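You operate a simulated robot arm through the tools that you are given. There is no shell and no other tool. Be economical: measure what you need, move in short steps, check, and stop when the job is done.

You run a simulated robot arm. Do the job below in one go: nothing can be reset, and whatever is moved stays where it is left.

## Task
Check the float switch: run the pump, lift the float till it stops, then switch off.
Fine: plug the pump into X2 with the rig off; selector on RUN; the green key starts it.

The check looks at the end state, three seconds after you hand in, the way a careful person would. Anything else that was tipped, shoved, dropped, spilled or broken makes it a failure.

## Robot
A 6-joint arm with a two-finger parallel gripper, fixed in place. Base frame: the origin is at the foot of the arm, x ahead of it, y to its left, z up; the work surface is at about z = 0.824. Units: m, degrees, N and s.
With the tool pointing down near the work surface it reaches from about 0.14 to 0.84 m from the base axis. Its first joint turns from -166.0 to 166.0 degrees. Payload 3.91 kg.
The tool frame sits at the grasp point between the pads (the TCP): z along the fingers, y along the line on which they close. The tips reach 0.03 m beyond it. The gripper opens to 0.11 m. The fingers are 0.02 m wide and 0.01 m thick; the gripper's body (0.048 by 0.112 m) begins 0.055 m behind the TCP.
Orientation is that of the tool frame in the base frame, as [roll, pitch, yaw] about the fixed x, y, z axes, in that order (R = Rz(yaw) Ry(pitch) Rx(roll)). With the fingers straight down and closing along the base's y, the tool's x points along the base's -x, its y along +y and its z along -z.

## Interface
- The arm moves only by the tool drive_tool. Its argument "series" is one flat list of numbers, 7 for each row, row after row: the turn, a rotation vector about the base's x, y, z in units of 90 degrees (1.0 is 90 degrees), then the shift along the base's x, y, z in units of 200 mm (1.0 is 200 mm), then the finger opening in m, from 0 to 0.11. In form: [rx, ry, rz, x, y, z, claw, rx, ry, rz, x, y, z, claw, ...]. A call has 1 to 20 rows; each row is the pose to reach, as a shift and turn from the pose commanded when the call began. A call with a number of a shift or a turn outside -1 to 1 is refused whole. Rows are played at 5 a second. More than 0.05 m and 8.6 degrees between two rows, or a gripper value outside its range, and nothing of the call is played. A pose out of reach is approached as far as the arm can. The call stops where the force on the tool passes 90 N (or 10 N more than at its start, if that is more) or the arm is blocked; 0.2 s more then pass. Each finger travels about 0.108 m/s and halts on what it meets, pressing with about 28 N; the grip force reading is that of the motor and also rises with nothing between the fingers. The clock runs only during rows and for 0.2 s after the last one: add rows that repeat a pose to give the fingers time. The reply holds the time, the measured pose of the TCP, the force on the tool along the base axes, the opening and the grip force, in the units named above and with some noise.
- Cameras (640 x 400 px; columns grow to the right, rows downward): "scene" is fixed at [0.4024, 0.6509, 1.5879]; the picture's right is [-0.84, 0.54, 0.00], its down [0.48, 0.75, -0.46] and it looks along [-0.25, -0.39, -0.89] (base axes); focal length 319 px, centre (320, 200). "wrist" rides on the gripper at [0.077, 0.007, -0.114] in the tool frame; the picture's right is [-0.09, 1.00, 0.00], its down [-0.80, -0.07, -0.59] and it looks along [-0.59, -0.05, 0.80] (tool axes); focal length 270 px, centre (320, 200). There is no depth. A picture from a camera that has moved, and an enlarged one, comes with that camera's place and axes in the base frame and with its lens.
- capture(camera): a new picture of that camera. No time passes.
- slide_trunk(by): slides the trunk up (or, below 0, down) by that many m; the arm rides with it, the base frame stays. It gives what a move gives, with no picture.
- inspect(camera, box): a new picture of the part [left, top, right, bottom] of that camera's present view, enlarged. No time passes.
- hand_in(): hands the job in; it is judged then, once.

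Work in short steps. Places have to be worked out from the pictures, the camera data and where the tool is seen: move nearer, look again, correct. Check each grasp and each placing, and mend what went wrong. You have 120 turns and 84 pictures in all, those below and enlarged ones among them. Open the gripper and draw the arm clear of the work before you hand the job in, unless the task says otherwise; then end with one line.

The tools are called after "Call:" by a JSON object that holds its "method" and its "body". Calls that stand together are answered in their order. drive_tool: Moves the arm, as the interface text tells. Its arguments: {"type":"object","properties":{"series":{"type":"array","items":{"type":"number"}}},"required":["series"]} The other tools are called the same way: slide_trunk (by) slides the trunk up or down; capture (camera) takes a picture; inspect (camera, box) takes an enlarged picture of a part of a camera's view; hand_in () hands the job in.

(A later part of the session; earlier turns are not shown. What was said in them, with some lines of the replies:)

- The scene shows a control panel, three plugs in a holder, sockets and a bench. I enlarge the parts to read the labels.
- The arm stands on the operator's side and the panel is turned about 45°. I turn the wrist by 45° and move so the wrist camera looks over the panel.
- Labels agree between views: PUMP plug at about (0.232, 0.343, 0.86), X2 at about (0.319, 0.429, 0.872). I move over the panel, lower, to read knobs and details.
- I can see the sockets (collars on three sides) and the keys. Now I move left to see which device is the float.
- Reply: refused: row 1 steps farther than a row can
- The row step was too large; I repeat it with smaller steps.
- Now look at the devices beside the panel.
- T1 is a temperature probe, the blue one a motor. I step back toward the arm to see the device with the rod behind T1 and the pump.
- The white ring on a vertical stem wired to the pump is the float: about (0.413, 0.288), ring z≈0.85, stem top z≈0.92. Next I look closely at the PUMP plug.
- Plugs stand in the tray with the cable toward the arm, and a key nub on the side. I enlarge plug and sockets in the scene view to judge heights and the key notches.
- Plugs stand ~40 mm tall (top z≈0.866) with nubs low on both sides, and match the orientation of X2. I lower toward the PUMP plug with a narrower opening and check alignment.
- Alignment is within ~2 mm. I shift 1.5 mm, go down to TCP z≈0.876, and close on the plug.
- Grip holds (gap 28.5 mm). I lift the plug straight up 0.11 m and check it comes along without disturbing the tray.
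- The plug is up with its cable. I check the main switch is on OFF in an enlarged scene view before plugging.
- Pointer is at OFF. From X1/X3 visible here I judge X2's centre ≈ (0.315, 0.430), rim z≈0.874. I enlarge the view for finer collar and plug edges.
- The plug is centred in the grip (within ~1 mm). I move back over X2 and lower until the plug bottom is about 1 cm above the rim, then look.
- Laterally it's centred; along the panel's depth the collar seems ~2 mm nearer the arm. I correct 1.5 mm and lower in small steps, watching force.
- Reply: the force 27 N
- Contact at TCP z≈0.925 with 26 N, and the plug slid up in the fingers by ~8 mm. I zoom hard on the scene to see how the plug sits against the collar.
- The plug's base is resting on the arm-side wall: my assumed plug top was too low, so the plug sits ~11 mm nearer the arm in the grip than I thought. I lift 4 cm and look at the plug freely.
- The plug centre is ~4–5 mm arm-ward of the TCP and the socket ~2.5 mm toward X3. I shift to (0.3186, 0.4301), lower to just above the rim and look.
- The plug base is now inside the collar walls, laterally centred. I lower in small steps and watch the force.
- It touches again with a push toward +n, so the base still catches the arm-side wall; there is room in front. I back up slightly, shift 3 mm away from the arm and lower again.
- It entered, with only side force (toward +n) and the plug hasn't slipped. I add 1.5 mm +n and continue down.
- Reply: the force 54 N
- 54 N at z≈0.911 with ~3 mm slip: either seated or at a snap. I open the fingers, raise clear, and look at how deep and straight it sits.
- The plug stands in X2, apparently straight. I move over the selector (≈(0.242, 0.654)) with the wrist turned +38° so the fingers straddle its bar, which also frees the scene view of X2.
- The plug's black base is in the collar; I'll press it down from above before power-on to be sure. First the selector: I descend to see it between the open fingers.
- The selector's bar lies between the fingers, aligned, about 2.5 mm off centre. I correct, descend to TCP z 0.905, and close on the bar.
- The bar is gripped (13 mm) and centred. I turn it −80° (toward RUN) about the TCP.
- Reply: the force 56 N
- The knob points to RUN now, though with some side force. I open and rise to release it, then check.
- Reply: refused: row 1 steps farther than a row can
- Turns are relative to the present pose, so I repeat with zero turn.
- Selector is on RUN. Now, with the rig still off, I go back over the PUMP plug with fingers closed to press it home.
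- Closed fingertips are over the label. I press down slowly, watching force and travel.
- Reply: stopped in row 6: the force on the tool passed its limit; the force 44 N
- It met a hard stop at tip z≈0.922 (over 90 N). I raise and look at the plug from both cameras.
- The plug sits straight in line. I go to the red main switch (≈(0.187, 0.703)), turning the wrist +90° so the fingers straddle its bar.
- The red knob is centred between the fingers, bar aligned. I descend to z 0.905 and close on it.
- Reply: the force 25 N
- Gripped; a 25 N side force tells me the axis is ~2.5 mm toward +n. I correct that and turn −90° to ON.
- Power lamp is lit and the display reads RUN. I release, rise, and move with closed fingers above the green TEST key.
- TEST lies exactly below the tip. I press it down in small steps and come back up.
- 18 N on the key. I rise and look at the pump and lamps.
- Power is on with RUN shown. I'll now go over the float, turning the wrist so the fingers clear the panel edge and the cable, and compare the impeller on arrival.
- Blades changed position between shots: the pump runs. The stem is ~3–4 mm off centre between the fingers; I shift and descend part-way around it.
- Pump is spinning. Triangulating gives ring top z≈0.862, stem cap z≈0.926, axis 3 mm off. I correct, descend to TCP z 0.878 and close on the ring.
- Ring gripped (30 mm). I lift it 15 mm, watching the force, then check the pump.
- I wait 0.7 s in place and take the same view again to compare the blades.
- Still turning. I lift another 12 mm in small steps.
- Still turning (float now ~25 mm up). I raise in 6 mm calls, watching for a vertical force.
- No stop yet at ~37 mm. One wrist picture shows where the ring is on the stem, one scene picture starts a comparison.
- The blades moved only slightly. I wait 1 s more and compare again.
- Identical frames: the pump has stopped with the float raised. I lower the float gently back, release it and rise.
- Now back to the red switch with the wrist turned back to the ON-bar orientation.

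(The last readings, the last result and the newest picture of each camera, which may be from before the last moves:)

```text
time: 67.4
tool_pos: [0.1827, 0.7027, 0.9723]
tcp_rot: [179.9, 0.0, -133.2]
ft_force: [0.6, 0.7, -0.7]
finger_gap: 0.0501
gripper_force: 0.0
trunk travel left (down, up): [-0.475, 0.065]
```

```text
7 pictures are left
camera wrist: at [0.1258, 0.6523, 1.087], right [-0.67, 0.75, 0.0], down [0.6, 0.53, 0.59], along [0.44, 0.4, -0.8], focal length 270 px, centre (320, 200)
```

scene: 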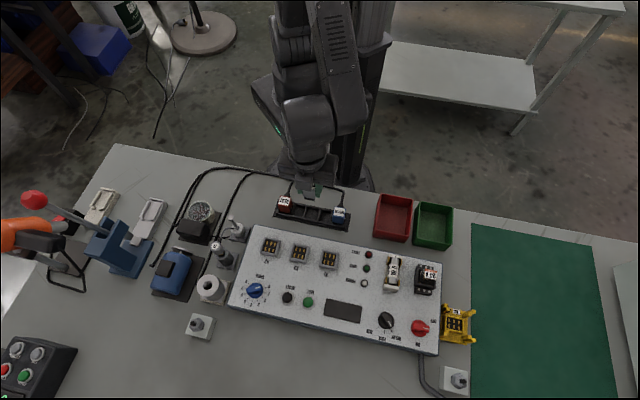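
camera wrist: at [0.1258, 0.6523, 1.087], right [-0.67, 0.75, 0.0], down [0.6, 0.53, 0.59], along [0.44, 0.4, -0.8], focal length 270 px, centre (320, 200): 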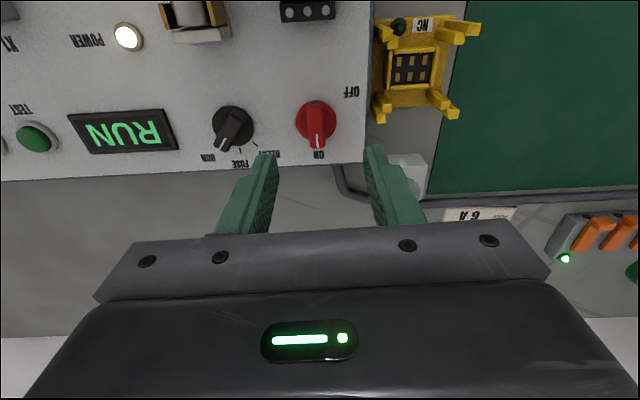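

The red bar on ON lies between the fingers (~2 mm off). I correct, descend, and close.

Call:
{"method": "drive_tool", "body": {"series": [0, 0, 0, 0.0125, 0, -0.15, 0.05, 0, 0, 0, 0.0125, 0, -0.28, 0.05, 0, 0, 0, 0.0125, 0, -0.345, 0.05, 0, 0, 0, 0.0125, 0, -0.345, 0.03, 0, 0, 0, 0.0125, 0, -0.345, 0.005, 0, 0, 0, 0.0125, 0, -0.345, 0.005, 0, 0, 0, 0.0125, 0, -0.345, 0.005]}}

```text
time: 69.0
tool_pos: [0.1868, 0.7047, 0.9036]
tcp_rot: [179.9, -0.1, -133.3]
ft_force: [4.3, -7.8, -1.7]
finger_gap: 0.013
gripper_force: 45.0
trunk travel left (down, up): [-0.475, 0.065]
```

Gripped with little side force. I turn +90° back to OFF.

Call:
{"method": "drive_tool", "body": {"series": [0, 0, 0.09, 0, 0, 0, 0.005, 0, 0, 0.18, 0, 0, 0, 0.005, 0, 0, 0.27, 0, 0, 0, 0.005, 0, 0, 0.36, 0, 0, 0, 0.005, 0, 0, 0.45, 0, 0, 0, 0.005, 0, 0, 0.54, 0, 0, 0, 0.005, 0, 0, 0.63, 0, 0, 0, 0.005, 0, 0, 0.72, 0, 0, 0, 0.005, 0, 0, 0.81, 0, 0, 0, 0.005, 0, 0, 0.9, 0, 0, 0, 0.005, 0, 0, 0.98, 0, 0, 0, 0.005, 0, 0, 0.98, 0, 0, 0, 0.005]}}

Call:
{"method": "capture", "body": {"camera": "wrist"}}

```text
time: 71.6
tool_pos: [0.1887, 0.7026, 0.9041]
tcp_rot: [180.0, 0.2, -45.0]
ft_force: [4.7, -0.6, 3.6]
finger_gap: 0.0126
gripper_force: 45.2
trunk travel left (down, up): [-0.475, 0.065]
```

```text
6 pictures are left
camera wrist: at [0.2381, 0.6455, 1.0196], right [-0.77, -0.64, 0.0], down [-0.52, 0.62, 0.6], along [-0.38, 0.46, -0.8], focal length 270 px, centre (320, 200)
```

wrist: 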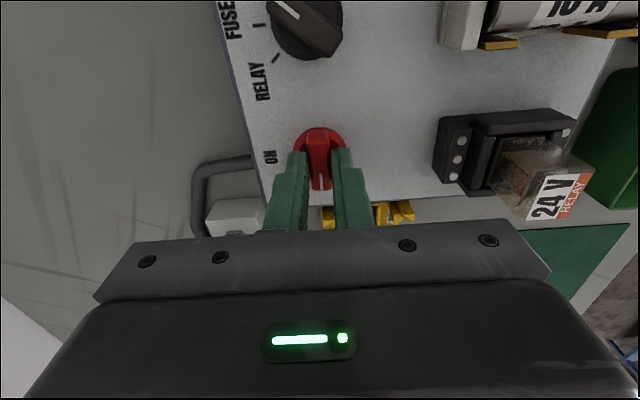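

The knob is back at OFF. I open, rise, and draw the arm back clear toward its start side.

Call:
{"method": "drive_tool", "body": {"series": [0, 0, 0, 0, 0, 0, 0.03, 0, 0, 0, 0, 0, 0, 0.05, 0, 0, 0, 0, 0, 0.15, 0.05, 0, 0, 0, 0, 0, 0.35, 0.06, 0, 0, 0, 0, 0, 0.55, 0.08, 0, 0, 0, 0, 0, 0.75, 0.11, 0, 0, 0, -0.1, -0.15, 0.9, 0.11, 0, 0, 0, -0.2, -0.35, 0.95, 0.11, 0, 0, 0, -0.3, -0.55, 0.95, 0.11, 0, 0, 0, -0.4, -0.75, 0.95, 0.11, 0, 0, 0, -0.5, -0.95, 0.95, 0.11, 0, 0, 0, -0.5, -0.95, 0.95, 0.11]}}

Call:
{"method": "capture", "body": {"camera": "scene"}}

Call:
{"method": "inspect", "body": {"camera": "scene", "box": [220, 220, 480, 390]}}

```text
time: 74.2
tool_pos: [0.0836, 0.5137, 1.0941]
tcp_rot: [179.9, 0.1, -45.1]
ft_force: [-0.3, -0.1, 0.0]
finger_gap: 0.11
gripper_force: 0.0
trunk travel left (down, up): [-0.475, 0.065]
```

```text
5 pictures are left
```

scene: 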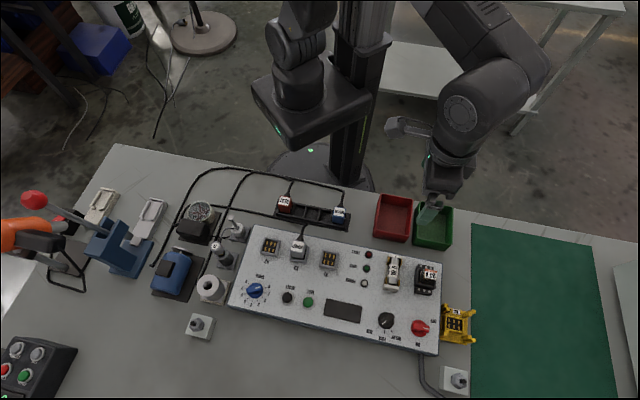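

```text
2.35 times, centred on (350, 305) of scene
camera zoom: at [0.4024, 0.6509, 1.5879], right [-0.84, 0.54, 0.0], down [0.48, 0.75, -0.46], along [-0.25, -0.39, -0.89], focal length 751 px, centre (249, -47)
```

zoom: 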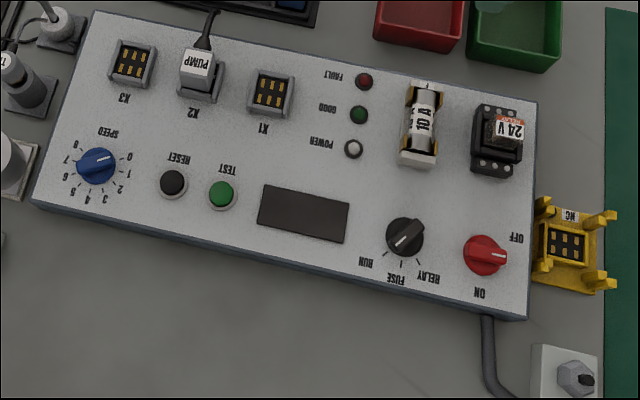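

Power lamp and display are dark, switch OFF, selector RUN, plug in X2, float back down and nothing else moved. The arm is clear, so I hand in.

Call:
{"method": "hand_in", "body": {}}

```text
The job is handed in.
```

The float switch works: the pump ran from X2 on RUN after I pressed the green TEST key, and it stopped once the float was raised about 37 mm. I then lowered the float, turned the rig OFF (lamp and display dark) and drew the arm clear. The pump plug is still in X2 and the selector is still on RUN.
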